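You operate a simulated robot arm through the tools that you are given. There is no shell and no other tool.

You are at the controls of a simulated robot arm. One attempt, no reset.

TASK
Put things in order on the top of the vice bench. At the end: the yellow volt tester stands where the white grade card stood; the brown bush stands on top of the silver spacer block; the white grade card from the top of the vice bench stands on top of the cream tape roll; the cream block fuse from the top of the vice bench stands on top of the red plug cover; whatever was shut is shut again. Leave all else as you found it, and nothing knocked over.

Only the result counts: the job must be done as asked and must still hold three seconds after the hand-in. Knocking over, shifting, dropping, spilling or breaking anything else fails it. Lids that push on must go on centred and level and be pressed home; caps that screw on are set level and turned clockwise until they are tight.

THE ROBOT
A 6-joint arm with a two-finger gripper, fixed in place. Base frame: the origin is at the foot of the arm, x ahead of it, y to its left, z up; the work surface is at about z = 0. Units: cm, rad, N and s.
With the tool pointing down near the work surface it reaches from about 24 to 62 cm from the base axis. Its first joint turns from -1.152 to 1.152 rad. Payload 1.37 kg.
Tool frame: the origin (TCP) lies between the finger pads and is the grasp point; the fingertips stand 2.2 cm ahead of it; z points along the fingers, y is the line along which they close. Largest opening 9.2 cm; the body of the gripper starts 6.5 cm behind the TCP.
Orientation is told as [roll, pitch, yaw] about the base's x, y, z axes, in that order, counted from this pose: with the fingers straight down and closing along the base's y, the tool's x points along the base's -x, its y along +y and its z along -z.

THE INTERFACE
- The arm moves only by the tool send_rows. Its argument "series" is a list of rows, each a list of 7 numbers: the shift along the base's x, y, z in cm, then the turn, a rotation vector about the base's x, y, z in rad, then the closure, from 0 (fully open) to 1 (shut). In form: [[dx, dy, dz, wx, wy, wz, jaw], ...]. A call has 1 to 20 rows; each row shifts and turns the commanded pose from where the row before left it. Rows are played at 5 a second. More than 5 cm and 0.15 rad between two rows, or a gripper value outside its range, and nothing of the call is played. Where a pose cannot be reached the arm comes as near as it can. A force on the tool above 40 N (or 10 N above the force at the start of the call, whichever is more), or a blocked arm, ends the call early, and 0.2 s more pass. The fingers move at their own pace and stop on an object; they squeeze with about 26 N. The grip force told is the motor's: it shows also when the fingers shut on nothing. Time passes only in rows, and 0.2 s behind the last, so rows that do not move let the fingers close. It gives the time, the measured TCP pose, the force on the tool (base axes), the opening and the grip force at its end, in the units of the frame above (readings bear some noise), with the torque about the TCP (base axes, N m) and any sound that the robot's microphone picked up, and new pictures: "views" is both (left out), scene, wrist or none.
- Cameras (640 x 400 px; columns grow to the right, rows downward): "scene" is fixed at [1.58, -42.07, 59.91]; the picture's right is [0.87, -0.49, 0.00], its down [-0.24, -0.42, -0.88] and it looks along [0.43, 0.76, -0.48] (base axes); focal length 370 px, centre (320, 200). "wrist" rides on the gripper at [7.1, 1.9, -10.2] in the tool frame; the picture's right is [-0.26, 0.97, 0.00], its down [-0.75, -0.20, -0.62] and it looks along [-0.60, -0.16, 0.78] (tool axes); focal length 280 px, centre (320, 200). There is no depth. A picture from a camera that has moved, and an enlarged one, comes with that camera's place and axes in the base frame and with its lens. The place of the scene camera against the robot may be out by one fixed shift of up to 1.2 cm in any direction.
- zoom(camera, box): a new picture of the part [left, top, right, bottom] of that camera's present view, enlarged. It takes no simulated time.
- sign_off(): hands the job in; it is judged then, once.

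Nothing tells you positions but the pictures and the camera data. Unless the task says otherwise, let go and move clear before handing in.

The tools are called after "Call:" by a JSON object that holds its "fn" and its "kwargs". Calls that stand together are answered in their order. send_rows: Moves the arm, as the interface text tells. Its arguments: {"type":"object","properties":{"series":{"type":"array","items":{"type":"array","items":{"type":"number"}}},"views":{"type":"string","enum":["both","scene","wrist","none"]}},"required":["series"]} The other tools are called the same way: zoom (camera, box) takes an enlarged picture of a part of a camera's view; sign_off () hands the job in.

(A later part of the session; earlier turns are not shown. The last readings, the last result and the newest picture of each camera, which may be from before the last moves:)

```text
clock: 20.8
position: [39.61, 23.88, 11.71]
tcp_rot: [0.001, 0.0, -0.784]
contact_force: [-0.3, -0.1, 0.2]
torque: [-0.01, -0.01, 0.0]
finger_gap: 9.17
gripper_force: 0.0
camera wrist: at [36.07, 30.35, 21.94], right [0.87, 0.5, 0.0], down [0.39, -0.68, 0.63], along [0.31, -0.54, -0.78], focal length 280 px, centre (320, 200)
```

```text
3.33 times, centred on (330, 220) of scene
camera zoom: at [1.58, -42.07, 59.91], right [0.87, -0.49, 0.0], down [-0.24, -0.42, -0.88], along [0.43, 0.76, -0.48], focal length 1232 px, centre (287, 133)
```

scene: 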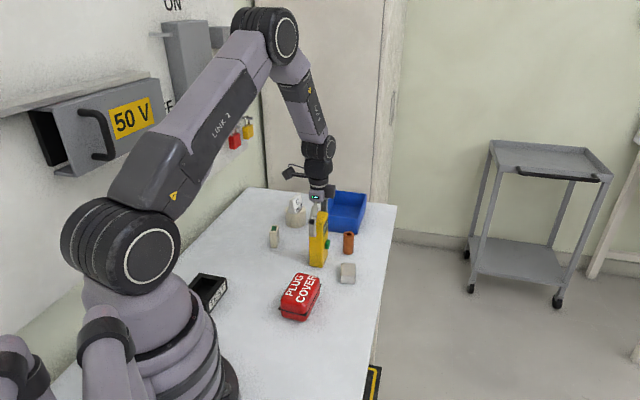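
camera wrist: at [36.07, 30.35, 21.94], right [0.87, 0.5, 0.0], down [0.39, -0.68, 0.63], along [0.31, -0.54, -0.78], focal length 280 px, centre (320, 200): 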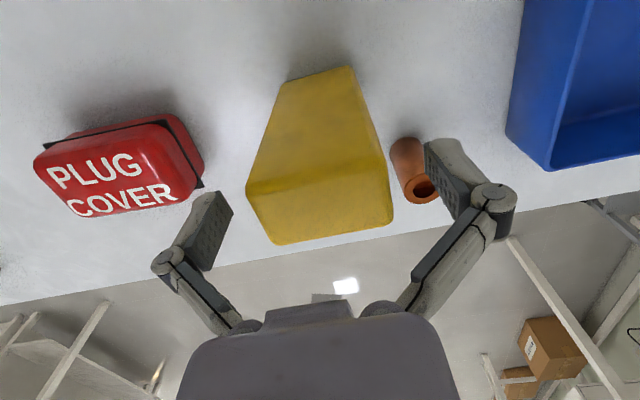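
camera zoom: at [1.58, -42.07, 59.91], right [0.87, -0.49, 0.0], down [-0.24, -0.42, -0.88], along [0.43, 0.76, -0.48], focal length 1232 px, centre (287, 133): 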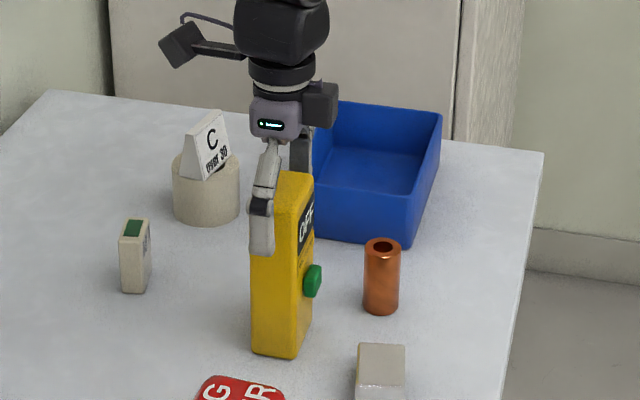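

The tester hasn't moved and the alignment is good. I'll rise slightly and close on its upper part.

Call:
{"fn": "send_rows", "kwargs": {"series": [[0, 0, 0.4, 0, 0, 0, 0.1], [0, 0, 0, 0, 0, 0, 0.25], [0, 0, 0, 0, 0, 0, 0.4], [0, 0, 0, 0, 0, 0, 0.6], [0, 0, 0, 0, 0, 0, 0.6], [0, 0, 0, 0, 0, 0, 0.6]]}}

Call:
{"fn": "zoom", "kwargs": {"camera": "scene", "box": [280, 160, 380, 280]}}

```text
clock: 22.2
position: [39.69, 23.93, 12.24]
tcp_rot: [0.001, -0.001, -0.782]
contact_force: [0.5, -0.3, 3.0]
torque: [-0.03, 0.07, -0.01]
finger_gap: 5.56
gripper_force: 25.5
camera wrist: at [36.13, 30.39, 22.46], right [0.87, 0.5, 0.0], down [0.39, -0.68, 0.62], along [0.31, -0.54, -0.78], focal length 280 px, centre (320, 200)
```

scene: 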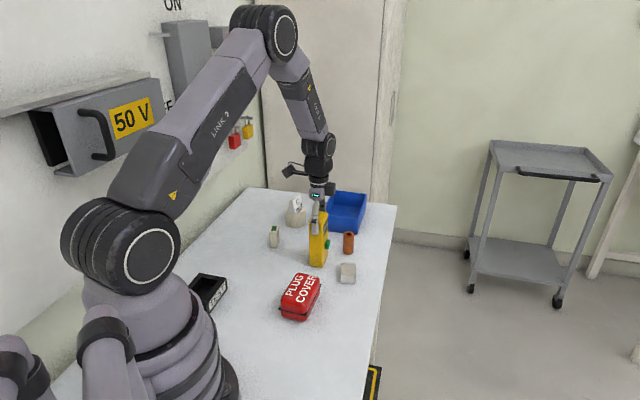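
wrist: 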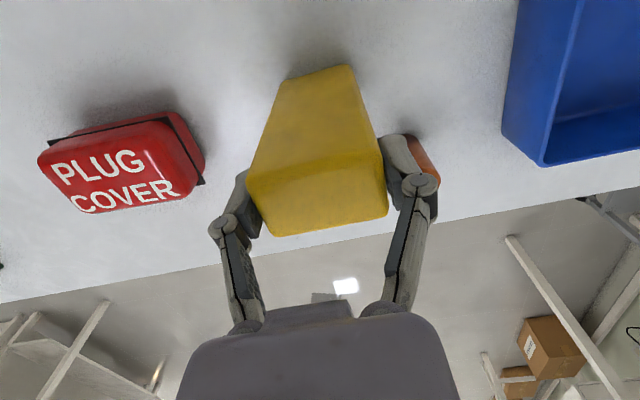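

```text
3.33 times, centred on (330, 220) of scene
camera zoom: at [1.58, -42.07, 59.91], right [0.87, -0.49, 0.0], down [-0.24, -0.42, -0.88], along [0.43, 0.76, -0.48], focal length 1232 px, centre (287, 133)
```

zoom: 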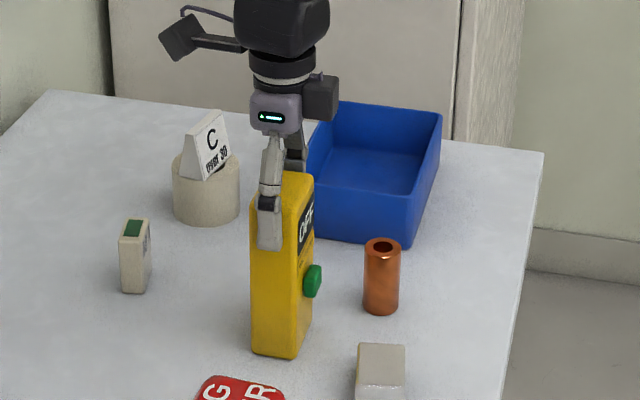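

The grip is solid at 5.56 cm. I'll lift it about 9 cm and carry it to above the card's old spot at (23.08, 26.5).

Call:
{"fn": "send_rows", "kwargs": {"series": [[0, 0, 0.5, 0, 0, 0, 0.6], [0, 0, 1.5, 0, 0, 0, 0.6], [0, 0, 3, 0, 0, 0, 0.6], [0, 0, 4, 0, 0, 0, 0.6], [-2, 0.3, 0, 0, 0, 0, 0.6], [-3.3, 0.5, 0, 0, 0, 0, 0.6], [-3.3, 0.5, 0, 0, 0, 0, 0.6], [-3.3, 0.5, 0, 0, 0, 0, 0.6], [-3, 0.5, 0, 0, 0, 0, 0.6], [-1.7, 0.27, 0, 0, 0, 0, 0.6], [0, 0, 0, 0, 0, 0, 0.6], [0, 0, 0, 0, 0, 0, 0.6]]}}

Call:
{"fn": "zoom", "kwargs": {"camera": "scene", "box": [180, 170, 380, 320]}}

```text
clock: 24.8
position: [23.08, 26.61, 21.05]
tcp_rot: [-0.001, 0.001, -0.783]
contact_force: [0.7, -0.1, -0.7]
torque: [-0.02, -0.03, 0.01]
finger_gap: 5.54
gripper_force: 26.0
camera wrist: at [19.52, 32.95, 31.31], right [0.87, 0.5, 0.0], down [0.39, -0.68, 0.62], along [0.31, -0.54, -0.78], focal length 280 px, centre (320, 200)
```

scene: 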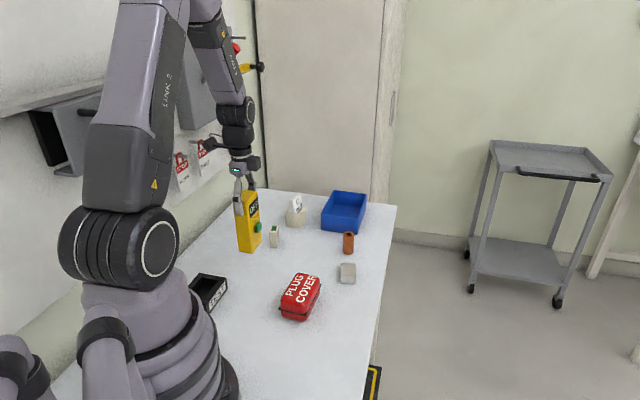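
wrist: 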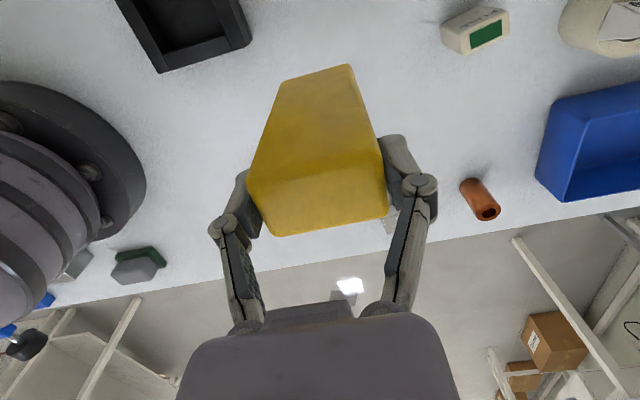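

```text
2.67 times, centred on (280, 245) of scene
camera zoom: at [1.58, -42.07, 59.91], right [0.87, -0.49, 0.0], down [-0.24, -0.42, -0.88], along [0.43, 0.76, -0.48], focal length 986 px, centre (427, 80)
```

zoom: 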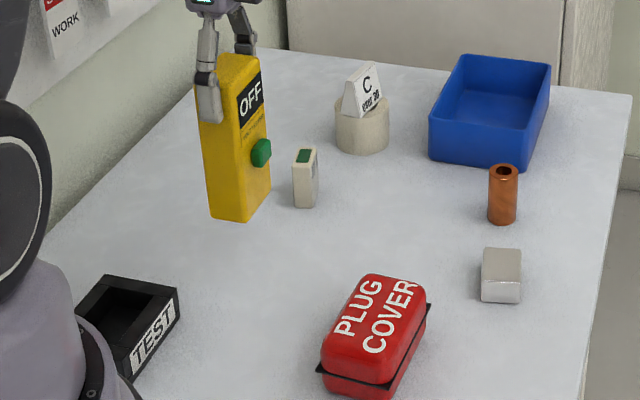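

The tester hangs upright above the spot. I'll trim 1 mm in y and lower it.

Call:
{"fn": "send_rows", "kwargs": {"series": [[0, -0.1, -1, 0, 0, 0, 0.6], [0, 0, -2.5, 0, 0, 0, 0.6], [0, 0, -2.5, 0, 0, 0, 0.6], [0, 0, -1.5, 0, 0, 0, 0.6], [0, 0, -0.6, 0, 0, 0, 0.6], [0, 0, -0.3, 0, 0, 0, 0.6], [0, 0, 0, 0, 0, 0, 0.6]]}}

Call:
{"fn": "zoom", "kwargs": {"camera": "scene", "box": [200, 190, 310, 290]}}

```text
clock: 26.4
position: [23.26, 26.49, 12.92]
tcp_rot: [0.0, 0.0, -0.784]
contact_force: [-0.5, -0.3, -1.6]
torque: [0.04, -0.01, 0.0]
finger_gap: 5.56
gripper_force: 26.4
camera wrist: at [19.66, 32.81, 23.06], right [0.87, 0.5, 0.0], down [0.39, -0.68, 0.63], along [0.31, -0.54, -0.78], focal length 280 px, centre (320, 200)
```

scene: 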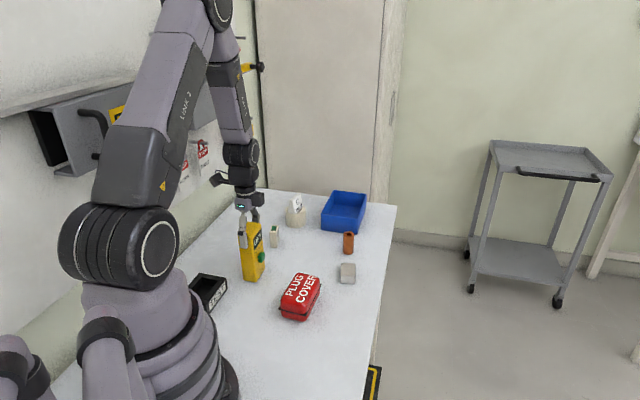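
wrist: 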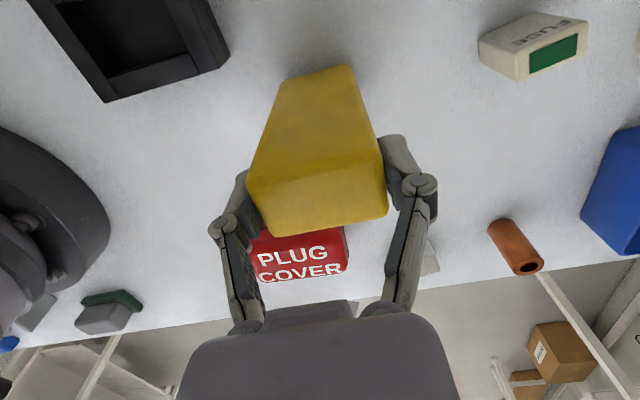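

```text
4.00 times, centred on (255, 240) of scene
camera zoom: at [1.58, -42.07, 59.91], right [0.87, -0.49, 0.0], down [-0.24, -0.42, -0.88], along [0.43, 0.76, -0.48], focal length 1478 px, centre (580, 40)
```

zoom: 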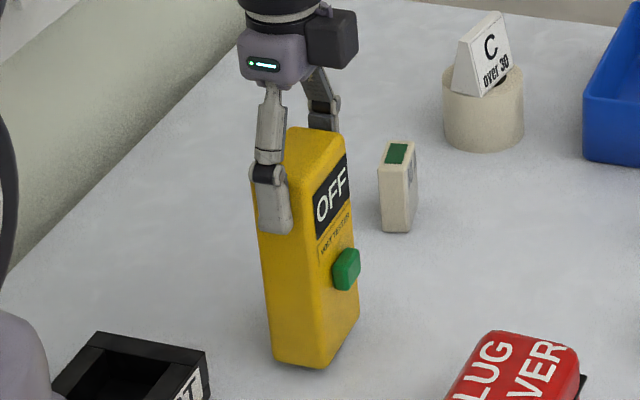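

It's about 6 mm above the table. I'll lower gently until it touches.

Call:
{"fn": "send_rows", "kwargs": {"series": [[0, 0, -0.25, 0, 0, 0, 0.6], [0, 0, -0.2, 0, 0, 0, 0.6], [0, 0, -0.1, 0, 0, 0, 0.6], [0, 0, 0, 0, 0, 0, 0.6]], "views": "none"}}

```text
clock: 27.4
position: [23.17, 26.43, 12.22]
tcp_rot: [0.001, 0.0, -0.785]
contact_force: [-0.6, -0.2, -2.5]
torque: [0.0, 0.01, 0.01]
finger_gap: 5.56
gripper_force: 26.2
```

Call:
{"fn": "send_rows", "kwargs": {"series": [[0, 0, -0.1, 0, 0, 0, 0.6], [0, 0, 0, 0, 0, 0, 0.6]], "views": "none"}}

```text
clock: 28.0
position: [23.14, 26.55, 12.2]
tcp_rot: [-0.001, -0.001, -0.785]
contact_force: [1.0, -0.4, 1.8]
torque: [-0.08, -0.04, 0.04]
finger_gap: 5.55
gripper_force: 26.4
```

Light contact has started. One more tiny step down should seat it.

Call:
{"fn": "send_rows", "kwargs": {"series": [[0, 0, -0.08, 0, 0, 0, 0.6], [0, 0, 0, 0, 0, 0, 0.6]], "views": "none"}}

```text
clock: 28.6
position: [23.19, 26.51, 12.23]
tcp_rot: [0.002, 0.0, -0.784]
contact_force: [-2.2, -2.7, 20.4]
torque: [-0.08, 0.08, -0.01]
finger_gap: 5.57
gripper_force: 26.2
```

It's seated on the table (20 N). I'll relieve the load, open, and lift clear.

Call:
{"fn": "send_rows", "kwargs": {"series": [[0, 0, 0.1, 0, 0, 0, 0.6], [0, 0, 0, 0, 0, 0, 0.35], [0, 0, 0, 0, 0, 0, 0.2], [0, 0, 0, 0, 0, 0, 0.1], [0, 0, 0, 0, 0, 0, 0.1], [0, 0, 1, 0, 0, 0, 0.1], [0, 0, 3, 0, 0, 0, 0.1], [0, 0, 4, 0, 0, 0, 0.1], [0, 0, 4, 0, 0, 0, 0.1], [0, 0, 0, 0, 0, 0, 0]]}}

Call:
{"fn": "zoom", "kwargs": {"camera": "scene", "box": [200, 190, 310, 290]}}

Call:
{"fn": "zoom", "kwargs": {"camera": "wrist", "box": [230, 40, 410, 180]}}

```text
clock: 30.8
position: [23.0, 26.73, 24.48]
tcp_rot: [-0.001, 0.0, -0.784]
contact_force: [0.1, 0.0, 0.8]
torque: [0.0, -0.02, 0.0]
finger_gap: 9.19
gripper_force: 0.1
camera wrist: at [19.42, 33.09, 34.61], right [0.87, 0.5, 0.0], down [0.39, -0.68, 0.63], along [0.31, -0.54, -0.78], focal length 280 px, centre (320, 200)
```

scene: 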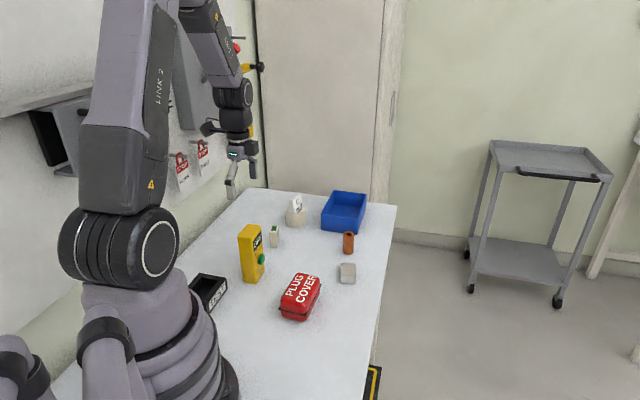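
wrist: 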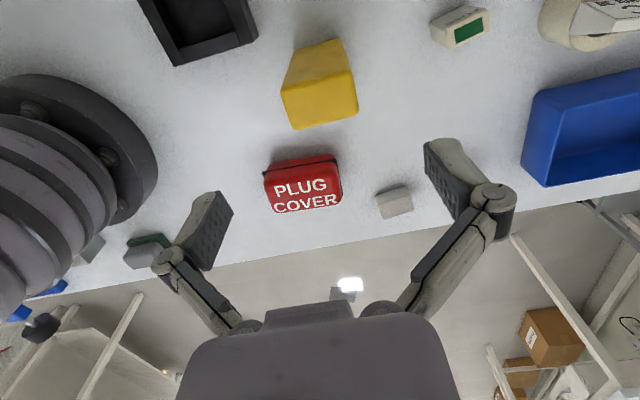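

```text
4.00 times, centred on (255, 240) of scene
camera zoom: at [1.58, -42.07, 59.91], right [0.87, -0.49, 0.0], down [-0.24, -0.42, -0.88], along [0.43, 0.76, -0.48], focal length 1478 px, centre (580, 40)
```

zoom: 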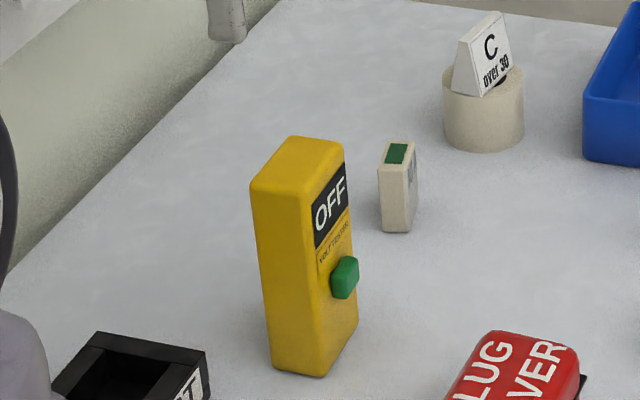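

```text
2.86 times, centred on (320, 110) of wrist
camera zoom: at [19.42, 33.09, 34.61], right [0.87, 0.5, 0.0], down [0.39, -0.68, 0.63], along [0.31, -0.54, -0.78], focal length 801 px, centre (320, 457)
```

zoom: 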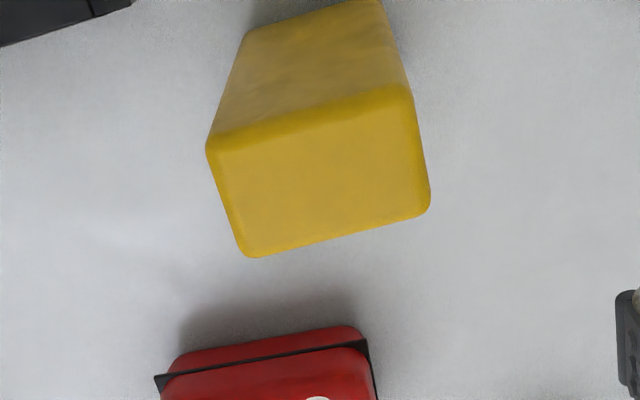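

The tester stands upright where the card was. Next is the bush near (48.5, 23.8), so I'll go hover above it.

Call:
{"fn": "send_rows", "kwargs": {"series": [[3, -0.35, 0, 0, 0, 0, 0], [4.5, -0.5, 0, 0, 0, 0, 0], [4.5, -0.5, 0, 0, 0, 0, 0], [4.5, -0.5, -1, 0, 0, 0, 0], [4.5, -0.5, -2, 0, 0, 0, 0], [3.4, -0.5, -2, 0, 0, 0, 0], [1.1, -0.05, -2, 0, 0, 0, 0], [0, 0, 0, 0, 0, 0, 0], [0, 0, 0, 0, 0, 0, 0]]}}

Call:
{"fn": "zoom", "kwargs": {"camera": "wrist", "box": [250, 40, 390, 150]}}

Call:
{"fn": "zoom", "kwargs": {"camera": "wrist", "box": [150, 130, 330, 260]}}

```text
clock: 32.8
position: [48.41, 23.41, 17.17]
tcp_rot: [0.0, -0.001, -0.784]
contact_force: [0.0, -0.3, 0.0]
torque: [0.01, 0.01, 0.02]
finger_gap: 9.19
gripper_force: 0.0
camera wrist: at [44.91, 29.74, 27.46], right [0.87, 0.5, 0.0], down [0.39, -0.68, 0.63], along [0.31, -0.54, -0.78], focal length 280 px, centre (320, 200)
```

scene: 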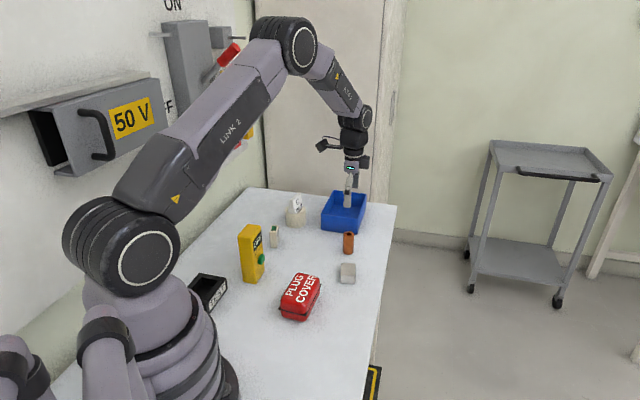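
wrist: 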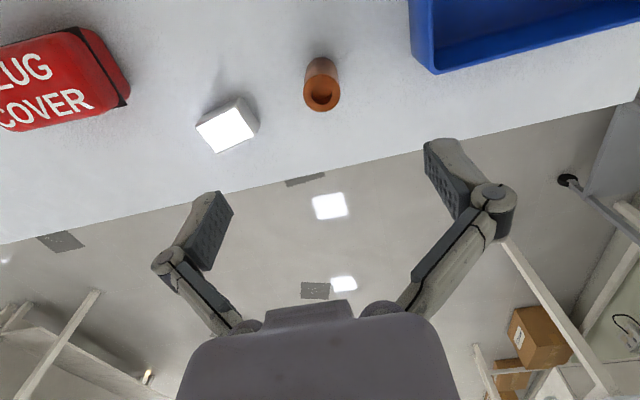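

```text
3.64 times, centred on (320, 95) of wrist
camera zoom: at [44.91, 29.74, 27.46], right [0.87, 0.5, 0.0], down [0.39, -0.68, 0.63], along [0.31, -0.54, -0.78], focal length 1020 px, centre (320, 582)
```

zoom: 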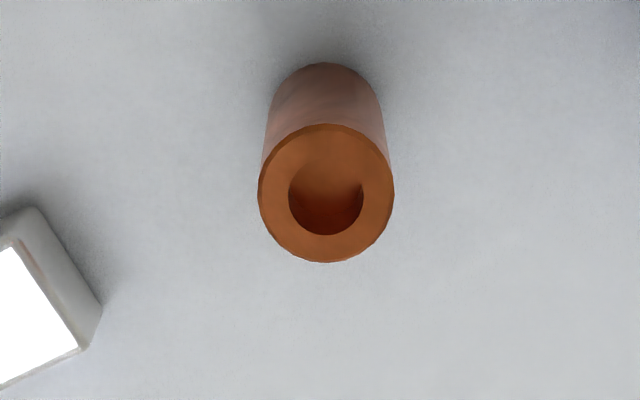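

```text
3.08 times, centred on (240, 195) of wrist
camera zoom: at [44.91, 29.74, 27.46], right [0.87, 0.5, 0.0], down [0.39, -0.68, 0.63], along [0.31, -0.54, -0.78], focal length 863 px, centre (566, 215)
```

zoom: 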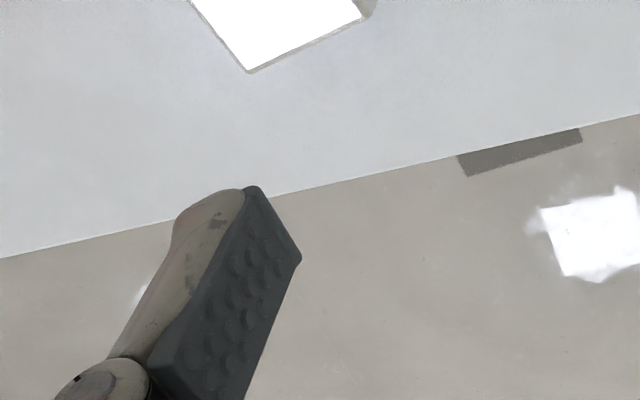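

The bush is 5.4 cm tall and 2.9 cm across, about 2.6 mm off my axis. I'll check the silver block in the same view.

Call:
{"fn": "zoom", "kwargs": {"camera": "wrist", "box": [180, 80, 280, 170]}}

Call:
{"fn": "zoom", "kwargs": {"camera": "scene", "box": [325, 225, 375, 295]}}

```text
4.44 times, centred on (230, 125) of wrist
camera zoom: at [44.91, 29.74, 27.46], right [0.87, 0.5, 0.0], down [0.39, -0.68, 0.63], along [0.31, -0.54, -0.78], focal length 1246 px, centre (720, 533)
```

zoom: 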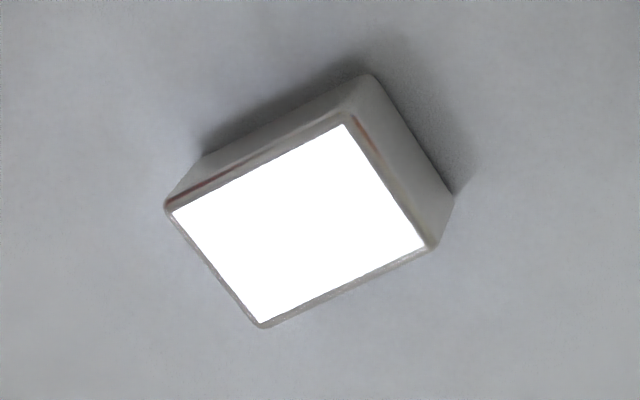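

```text
5.71 times, centred on (350, 260) of scene
camera zoom: at [1.58, -42.07, 59.91], right [0.87, -0.49, 0.0], down [-0.24, -0.42, -0.88], along [0.43, 0.76, -0.48], focal length 2112 px, centre (149, -143)
```

zoom: 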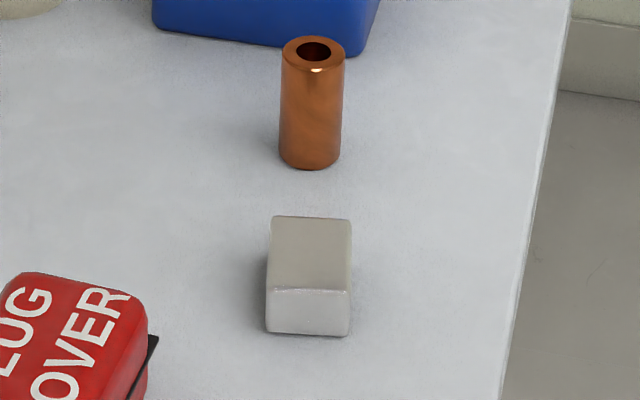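

The silver block's top centre is at about (42.9, 15.0), 4.7 × 3.2 cm and 2.1 cm tall. I'll centre on the bush and descend.

Call:
{"fn": "send_rows", "kwargs": {"series": [[0, 0.26, 0, 0, 0, 0, 0], [0, 0, -3, 0, 0, 0, 0], [0, 0, -3, 0, 0, 0, 0.1], [0, 0, -2, 0, 0, 0, 0.2], [0, 0, 0, 0, 0, 0, 0.2], [0, 0, 0, 0, 0, 0, 0.2]]}}

Call:
{"fn": "zoom", "kwargs": {"camera": "wrist", "box": [250, 80, 390, 220]}}

```text
clock: 34.2
position: [48.56, 23.71, 9.21]
tcp_rot: [-0.001, 0.001, -0.784]
contact_force: [-0.1, 0.4, 0.3]
torque: [0.01, 0.01, 0.02]
finger_gap: 7.36
gripper_force: 0.0
camera wrist: at [44.9, 30.15, 19.47], right [0.87, 0.5, 0.0], down [0.39, -0.68, 0.63], along [0.31, -0.54, -0.78], focal length 280 px, centre (320, 200)
```

scene: 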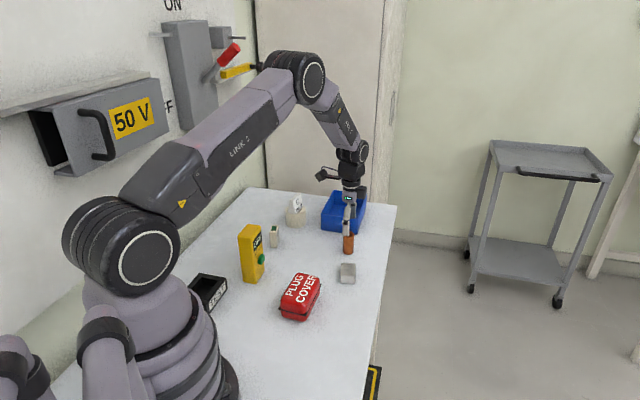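
wrist: 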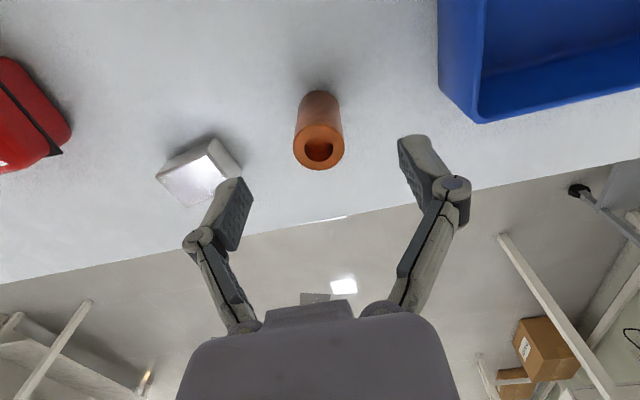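

```text
2.86 times, centred on (320, 150) of wrist
camera zoom: at [44.9, 30.15, 19.47], right [0.87, 0.5, 0.0], down [0.39, -0.68, 0.63], along [0.31, -0.54, -0.78], focal length 801 px, centre (320, 343)
```

zoom: 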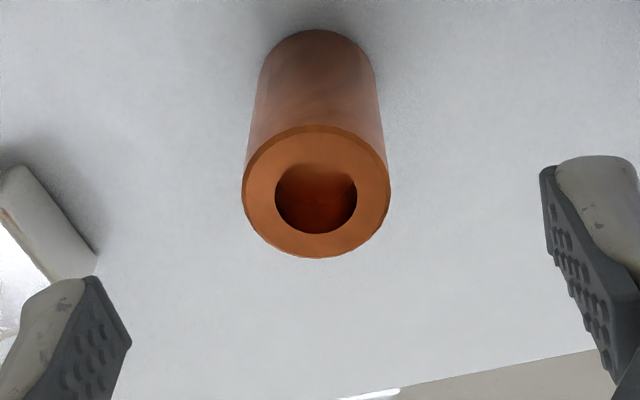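

A small 2 mm correction, then down to z≈4.2 and close on the bush.

Call:
{"fn": "send_rows", "kwargs": {"series": [[0.04, -0.2, -0.5, 0, 0, 0, 0.2], [0, 0, -2, 0, 0, 0, 0.3], [0, 0, -2, 0, 0, 0, 0.3], [0, 0, -0.5, 0, 0, 0, 0.3], [0, 0, 0, 0, 0, 0, 0.3], [0, 0, 0, 0, 0, 0, 0.5], [0, 0, 0, 0, 0, 0, 0.65], [0, 0, 0, 0, 0, 0, 0.85], [0, 0, 0, 0, 0, 0, 0.85], [0, 0, 0, 0, 0, 0, 0.85]]}}

Call:
{"fn": "zoom", "kwargs": {"camera": "wrist", "box": [230, 80, 410, 240]}}

Call:
{"fn": "zoom", "kwargs": {"camera": "scene", "box": [320, 180, 380, 290]}}

```text
clock: 36.4
position: [48.58, 23.76, 4.08]
tcp_rot: [-0.001, 0.0, -0.785]
contact_force: [-0.1, 0.2, 0.1]
torque: [0.0, 0.0, 0.0]
finger_gap: 2.72
gripper_force: 25.8
camera wrist: at [44.98, 30.12, 14.35], right [0.87, 0.5, 0.0], down [0.39, -0.68, 0.63], along [0.31, -0.54, -0.78], focal length 280 px, centre (320, 200)
```

scene: 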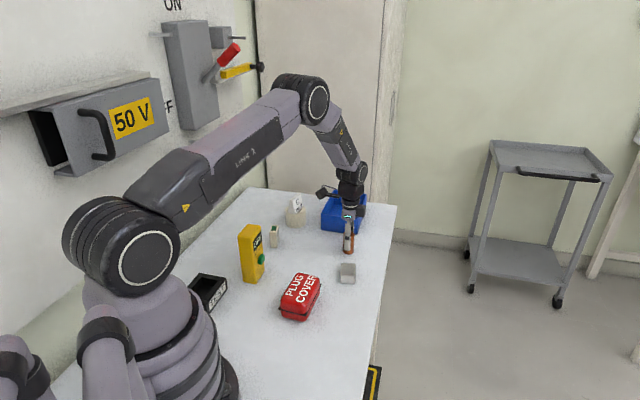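
wrist: 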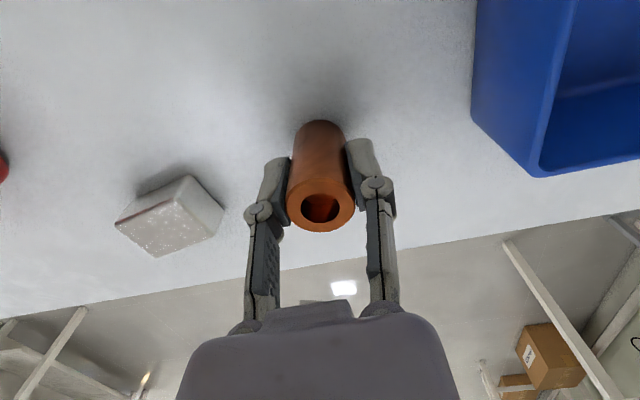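

```text
2.50 times, centred on (320, 160) of wrist
camera zoom: at [44.98, 30.12, 14.35], right [0.87, 0.5, 0.0], down [0.39, -0.68, 0.63], along [0.31, -0.54, -0.78], focal length 701 px, centre (320, 300)
```

zoom: 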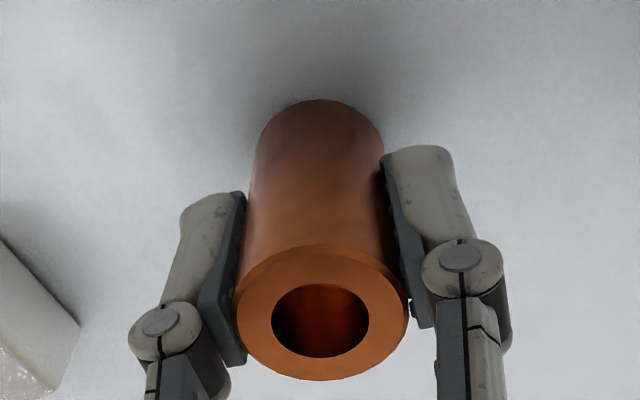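

```text
3.64 times, centred on (350, 235) of scene
camera zoom: at [1.58, -42.07, 59.91], right [0.87, -0.49, 0.0], down [-0.24, -0.42, -0.88], along [0.43, 0.76, -0.48], focal length 1344 px, centre (211, 73)
```

zoom: 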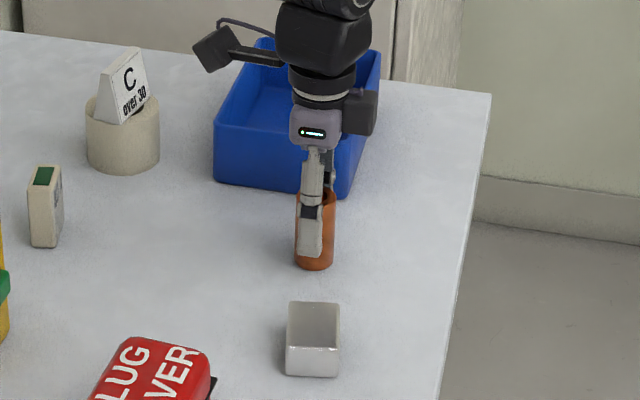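

The bush is gripped at 2.72 cm. I'll lift it and carry it over the silver block.

Call:
{"fn": "send_rows", "kwargs": {"series": [[0, 0, 1, 0, 0, 0, 0.85], [0, 0, 3, 0, 0, 0, 0.85], [0, 0, 3, 0, 0, 0, 0.85], [0, 0, 2, 0, 0, 0, 0.85], [-1.5, -2.2, 0, 0, 0, 0, 0.85], [-2, -3, 0, 0, 0, 0, 0.85], [-1.5, -2.2, 0, 0, 0, 0, 0.85], [-0.74, -1.3, 0, 0, 0, 0, 0.85], [0, 0, 0, 0, 0, 0, 0.85], [0, 0, 0, 0, 0, 0, 0.85]]}}

Call:
{"fn": "zoom", "kwargs": {"camera": "wrist", "box": [240, 50, 400, 240]}}

Call:
{"fn": "zoom", "kwargs": {"camera": "scene", "box": [310, 180, 390, 300]}}

```text
clock: 38.6
position: [42.87, 14.95, 13.11]
tcp_rot: [-0.001, -0.001, -0.783]
contact_force: [0.1, 0.6, -0.9]
torque: [0.0, -0.01, 0.01]
finger_gap: 2.7
gripper_force: 26.7
camera wrist: at [39.28, 21.28, 23.38], right [0.87, 0.5, 0.0], down [0.39, -0.68, 0.62], along [0.31, -0.54, -0.78], focal length 280 px, centre (320, 200)
```

scene: 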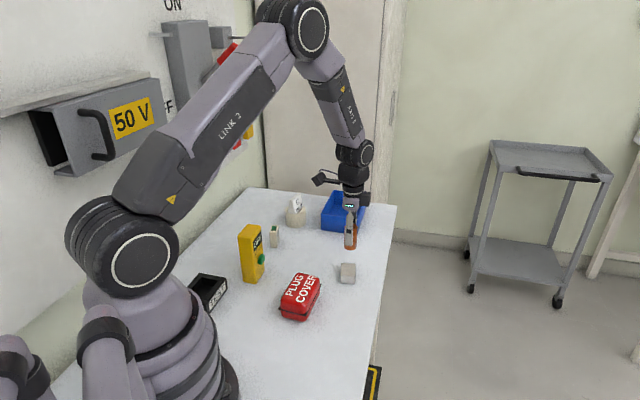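
wrist: 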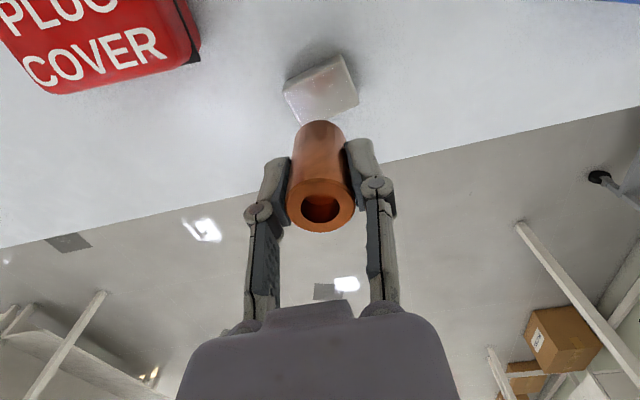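

```text
2.11 times, centred on (320, 145) of wrist
camera zoom: at [39.28, 21.28, 23.38], right [0.87, 0.5, 0.0], down [0.39, -0.68, 0.62], along [0.31, -0.54, -0.78], focal length 590 px, centre (320, 316)
```

zoom: 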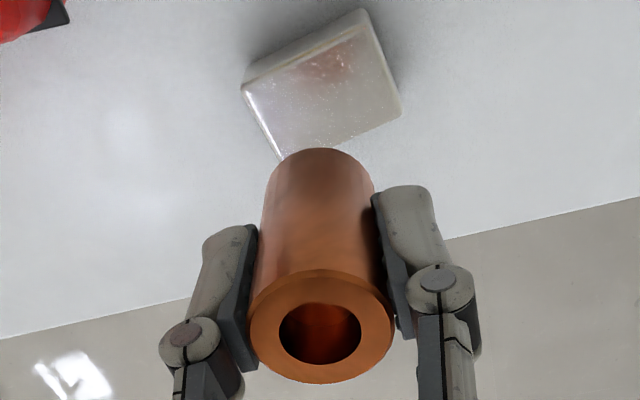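

```text
3.33 times, centred on (350, 240) of scene
camera zoom: at [1.58, -42.07, 59.91], right [0.87, -0.49, 0.0], down [-0.24, -0.42, -0.88], along [0.43, 0.76, -0.48], focal length 1232 px, centre (220, 67)
```

zoom: 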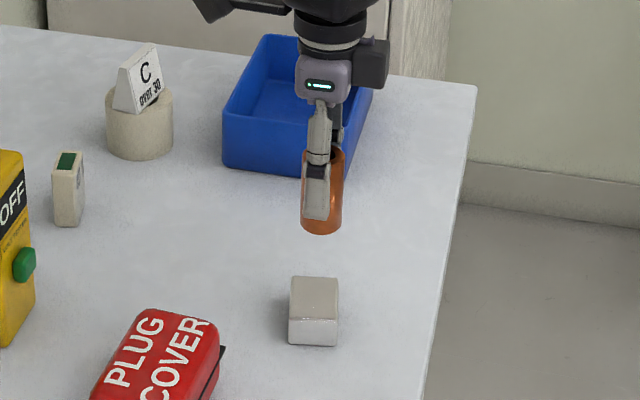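

The block centre is about 3 mm off in the forward direction. I'll correct that and descend to about 1.5 cm above the block.

Call:
{"fn": "send_rows", "kwargs": {"series": [[-0.15, 0.28, 0, 0, 0, 0, 0.85], [0, 0, -2.5, 0, 0, 0, 0.85], [0, 0, -2, 0, 0, 0, 0.85], [0, 0, -1, 0, 0, 0, 0.85], [0, 0, 0, 0, 0, 0, 0.85], [0, 0, 0, 0, 0, 0, 0.85]]}}

Call:
{"fn": "zoom", "kwargs": {"camera": "wrist", "box": [240, 70, 400, 240]}}

Call:
{"fn": "zoom", "kwargs": {"camera": "scene", "box": [310, 200, 390, 300]}}

```text
clock: 40.0
position: [42.94, 15.32, 7.73]
tcp_rot: [0.0, 0.0, -0.784]
contact_force: [0.3, 0.1, 0.0]
torque: [0.01, 0.02, 0.0]
finger_gap: 2.72
gripper_force: 26.2
camera wrist: at [39.24, 21.63, 17.85], right [0.87, 0.5, 0.0], down [0.39, -0.68, 0.63], along [0.31, -0.54, -0.78], focal length 280 px, centre (320, 200)
```

scene: 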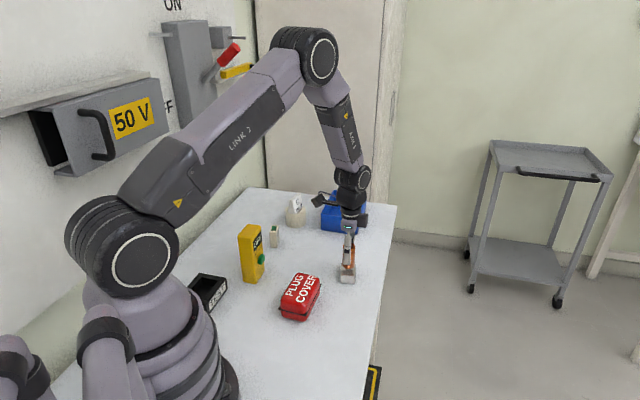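
wrist: 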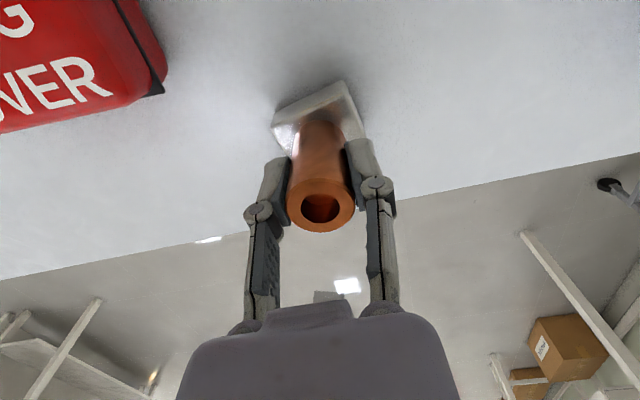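

```text
2.35 times, centred on (320, 155) of wrist
camera zoom: at [39.24, 21.63, 17.85], right [0.87, 0.5, 0.0], down [0.39, -0.68, 0.63], along [0.31, -0.54, -0.78], focal length 660 px, centre (320, 306)
```

zoom: 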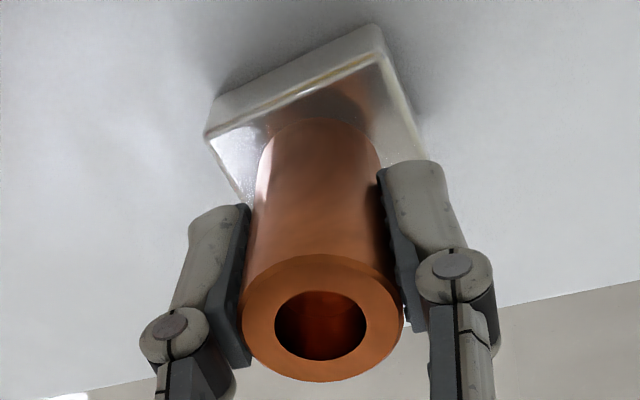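

```text
4.00 times, centred on (350, 250) of scene
camera zoom: at [1.58, -42.07, 59.91], right [0.87, -0.49, 0.0], down [-0.24, -0.42, -0.88], along [0.43, 0.76, -0.48], focal length 1478 px, centre (200, 0)
```

zoom: 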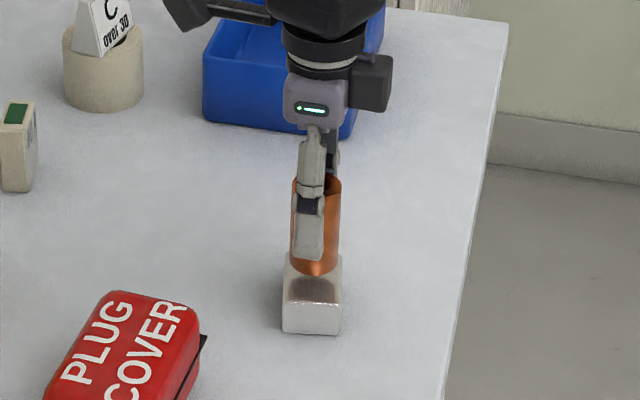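

The bush is almost exactly over the block. I'll make a 1 mm correction and lower toward contact.

Call:
{"fn": "send_rows", "kwargs": {"series": [[0.02, -0.12, 0, 0, 0, 0, 0.85], [0, 0, -0.6, 0, 0, 0, 0.85], [0, 0, -0.5, 0, 0, 0, 0.85], [0, 0, -0.15, 0, 0, 0, 0.85], [0, 0, 0, 0, 0, 0, 0.85]]}}

Call:
{"fn": "zoom", "kwargs": {"camera": "wrist", "box": [240, 70, 400, 240]}}

Call:
{"fn": "zoom", "kwargs": {"camera": "scene", "box": [310, 200, 390, 300]}}

```text
clock: 41.2
position: [42.78, 15.38, 6.56]
tcp_rot: [0.002, 0.0, -0.784]
contact_force: [-3.8, -4.1, 17.6]
torque: [-0.12, 0.12, 0.01]
finger_gap: 2.72
gripper_force: 25.8
camera wrist: at [39.22, 21.63, 16.81], right [0.87, 0.5, 0.0], down [0.39, -0.68, 0.63], along [0.31, -0.54, -0.78], focal length 280 px, centre (320, 200)
```

scene: 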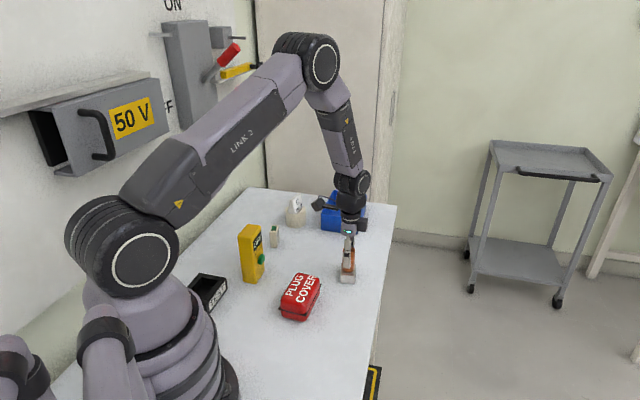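
wrist: 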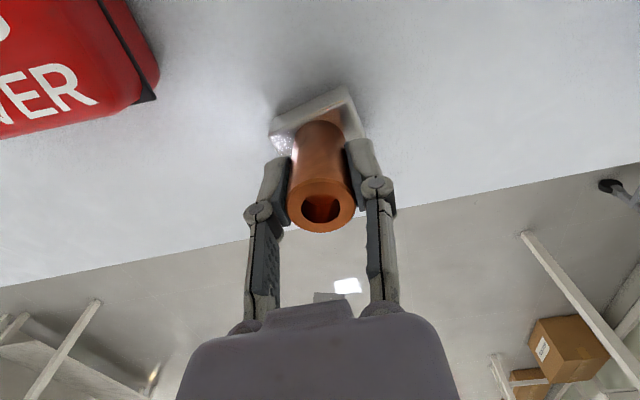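

```text
2.35 times, centred on (320, 155) of wrist
camera zoom: at [39.22, 21.63, 16.81], right [0.87, 0.5, 0.0], down [0.39, -0.68, 0.63], along [0.31, -0.54, -0.78], focal length 660 px, centre (320, 306)
```

zoom: 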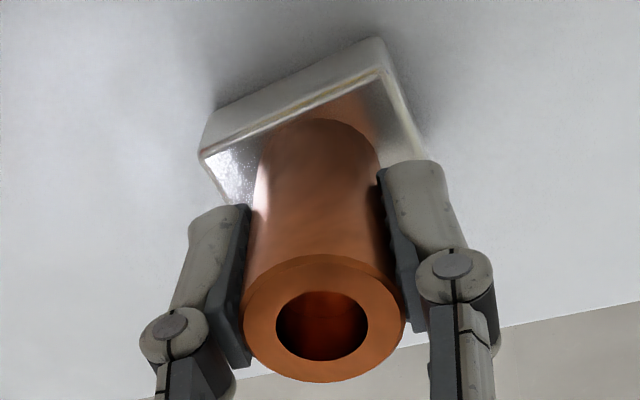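

```text
4.00 times, centred on (350, 250) of scene
camera zoom: at [1.57, -42.07, 59.91], right [0.87, -0.49, 0.0], down [-0.24, -0.42, -0.88], along [0.43, 0.76, -0.48], focal length 1478 px, centre (200, 0)
```

zoom: 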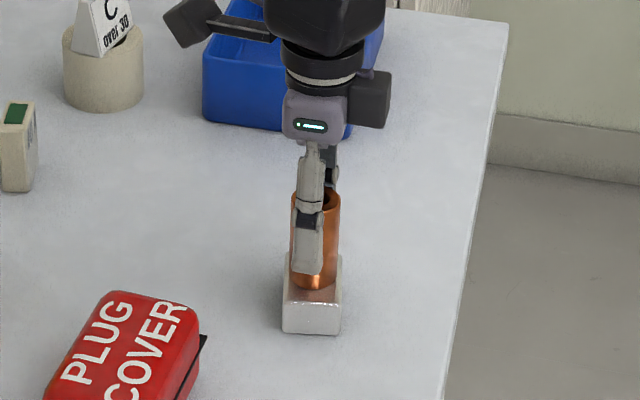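

The bush rests centred on the block (17 N contact at z 6.56). I'll relieve pressure, open, and retreat straight up.

Call:
{"fn": "send_rows", "kwargs": {"series": [[0, 0, 0.12, 0, 0, 0, 0.85], [0, 0, 0.05, 0, 0, 0, 0.85], [0, 0, 0, 0, 0, 0, 0.65], [0, 0, 0, 0, 0, 0, 0.5], [0, 0, 0, 0, 0, 0, 0.3], [0, 0, 0, 0, 0, 0, 0.3], [0, 0, 2, 0, 0, 0, 0.3], [0, 0, 4, 0, 0, 0, 0.2], [0, 0, 4, 0, 0, 0, 0], [0, 0, 4, 0, 0, 0, 0], [0, 0, 0, 0, 0, 0, 0]]}}

Call:
{"fn": "zoom", "kwargs": {"camera": "scene", "box": [270, 200, 390, 330]}}

Call:
{"fn": "zoom", "kwargs": {"camera": "wrist", "box": [140, 20, 400, 160]}}

```text
clock: 43.6
position: [42.67, 15.28, 20.27]
tcp_rot: [-0.001, 0.0, -0.782]
contact_force: [-0.2, 0.6, 0.2]
torque: [0.06, 0.02, 0.01]
finger_gap: 9.19
gripper_force: 0.0
camera wrist: at [39.13, 21.67, 30.48], right [0.87, 0.5, 0.0], down [0.39, -0.68, 0.62], along [0.31, -0.54, -0.78], focal length 280 px, centre (320, 200)
```

scene: 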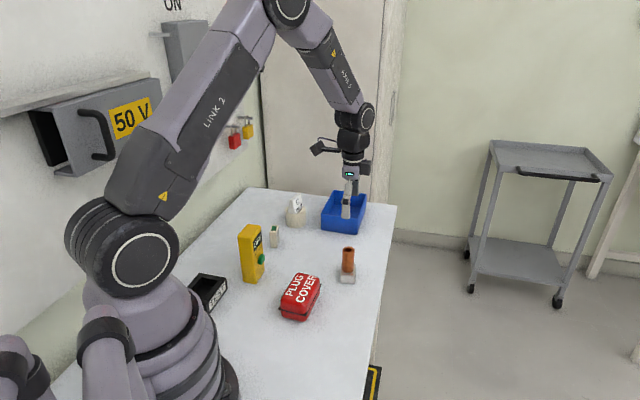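
wrist: 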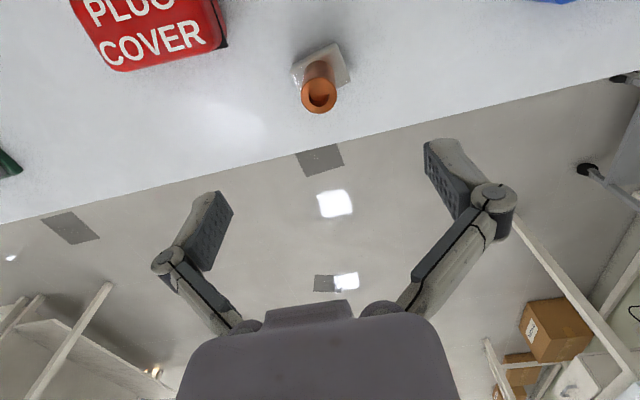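

```text
3.08 times, centred on (330, 265) of scene
camera zoom: at [1.58, -42.07, 59.91], right [0.87, -0.49, 0.0], down [-0.24, -0.42, -0.88], along [0.43, 0.76, -0.48], focal length 1137 px, centre (289, 0)
```

zoom: 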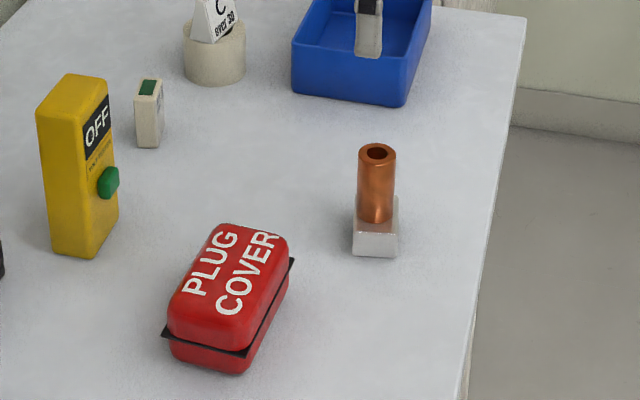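

```text
2.46 times, centred on (270, 90) of wrist
camera zoom: at [39.13, 21.67, 30.48], right [0.87, 0.5, 0.0], down [0.39, -0.68, 0.62], along [0.31, -0.54, -0.78], focal length 690 px, centre (443, 471)
```

zoom: 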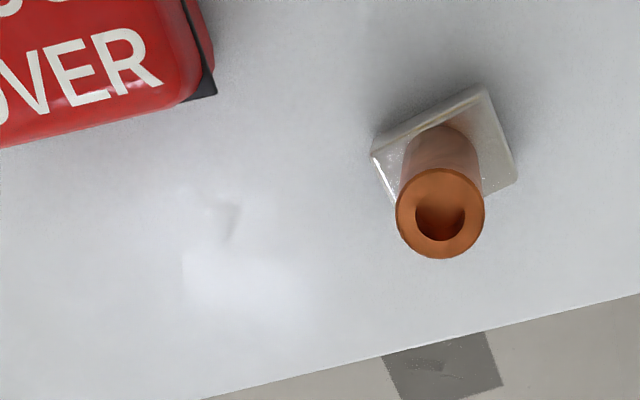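

The bush stands on the silver block. Now for the fuse near (33, 36.5): I'll hover above it to measure.

Call:
{"fn": "send_rows", "kwargs": {"series": [[-1, 2, 0, 0, 0, 0, 0], [-1.7, 3.8, 0, 0, 0, 0, 0], [-1.7, 3.8, 0, 0, 0, 0, 0], [-1.7, 3.8, 0, 0, 0, 0, 0], [-1.7, 3.8, 0, 0, 0, 0, 0], [-1.7, 3.4, -1.5, 0, 0, 0, 0], [-0.2, 0.6, -1.5, 0, 0, 0, 0], [0, 0, 0, 0, 0, 0, 0], [0, 0, 0, 0, 0, 0, 0]]}}

Call:
{"fn": "zoom", "kwargs": {"camera": "wrist", "box": [260, 30, 380, 140]}}

Call:
{"fn": "zoom", "kwargs": {"camera": "scene", "box": [250, 210, 300, 260]}}

```text
clock: 45.6
position: [32.77, 36.33, 17.61]
tcp_rot: [0.0, -0.001, -0.782]
contact_force: [-0.3, 0.7, -0.3]
torque: [0.04, -0.01, -0.01]
finger_gap: 9.2
gripper_force: 0.0
camera wrist: at [29.11, 42.71, 27.89], right [0.87, 0.5, 0.0], down [0.39, -0.68, 0.63], along [0.31, -0.54, -0.78], focal length 280 px, centre (320, 200)
```

scene: 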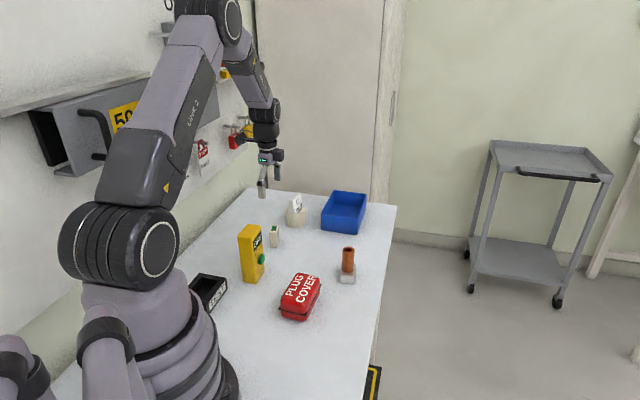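
wrist: 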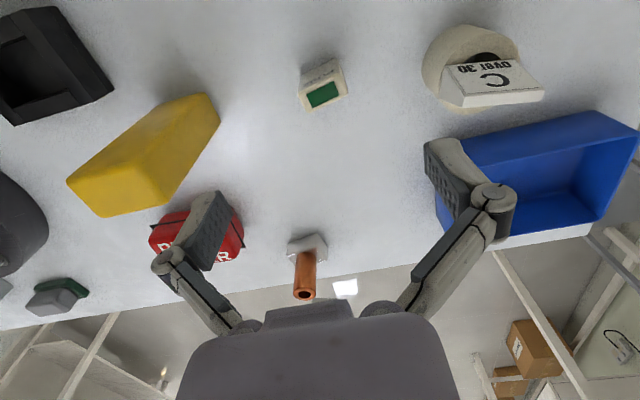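

```text
3.64 times, centred on (320, 85) of wrist
camera zoom: at [29.11, 42.71, 27.89], right [0.87, 0.5, 0.0], down [0.39, -0.68, 0.63], along [0.31, -0.54, -0.78], focal length 1020 px, centre (320, 618)
```

zoom: 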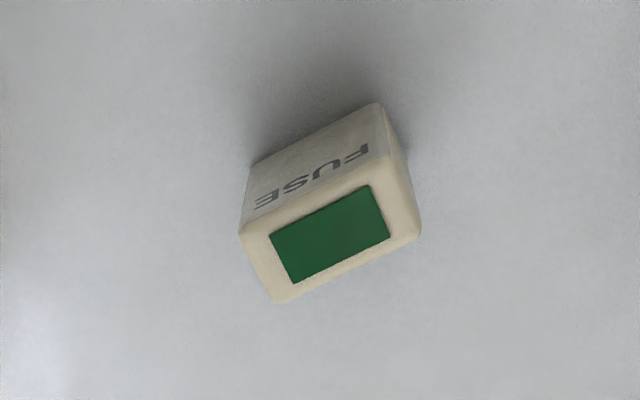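

```text
8.00 times, centred on (275, 235) of scene
camera zoom: at [1.58, -42.07, 59.91], right [0.87, -0.49, 0.0], down [-0.24, -0.42, -0.88], along [0.43, 0.76, -0.48], focal length 2957 px, centre (680, -80)
```

zoom: 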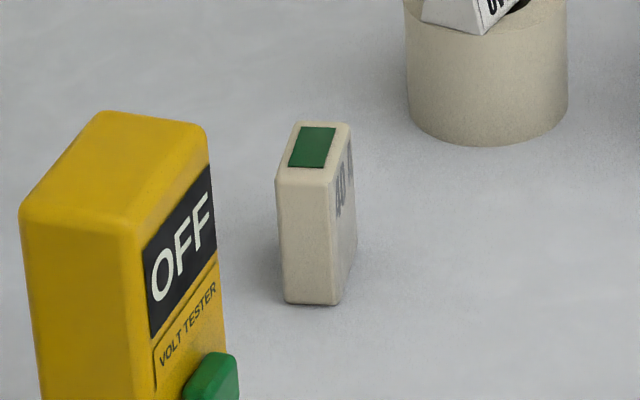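

The fuse is at about (33.0, 36.45), 3.55 × 1.85 cm footprint, 5 cm tall, with its long axis at about 56°. I'll turn the jaws to its long axis, centre over it and descend part way.

Call:
{"fn": "send_rows", "kwargs": {"series": [[0.12, 0.05, 0, 0, 0, 0.093, 0], [0.1, 0.04, -2, 0, 0, 0.092, 0.1], [0, 0, -3, 0, 0, 0, 0.2], [0, 0, -3, 0, 0, 0, 0.3], [0, 0, 0, 0, 0, 0, 0.3], [0, 0, 0, 0, 0, 0, 0.3]]}}

Call:
{"fn": "zoom", "kwargs": {"camera": "wrist", "box": [240, 70, 400, 210]}}

```text
clock: 47.0
position: [32.99, 36.35, 9.42]
tcp_rot: [0.0, 0.0, -0.6]
contact_force: [-0.3, 0.6, -0.6]
torque: [-0.03, 0.0, -0.02]
finger_gap: 6.43
gripper_force: 0.1
camera wrist: at [28.33, 41.96, 19.64], right [0.76, 0.65, 0.0], down [0.51, -0.59, 0.63], along [0.41, -0.48, -0.78], focal length 280 px, centre (320, 200)
```

scene: 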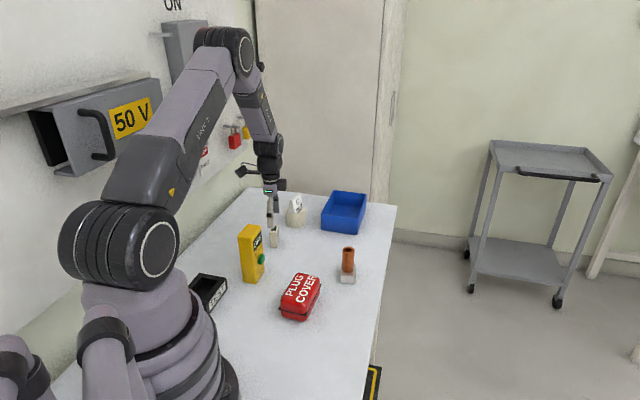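
wrist: 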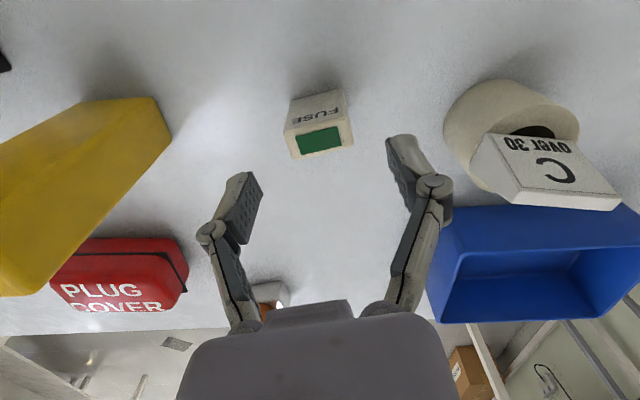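

```text
2.86 times, centred on (320, 140) of wrist
camera zoom: at [28.33, 41.96, 19.64], right [0.76, 0.65, 0.0], down [0.51, -0.59, 0.63], along [0.41, -0.48, -0.78], focal length 801 px, centre (320, 371)
```

zoom: 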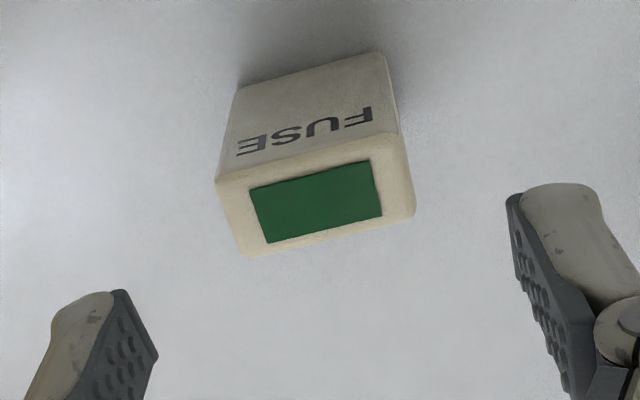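

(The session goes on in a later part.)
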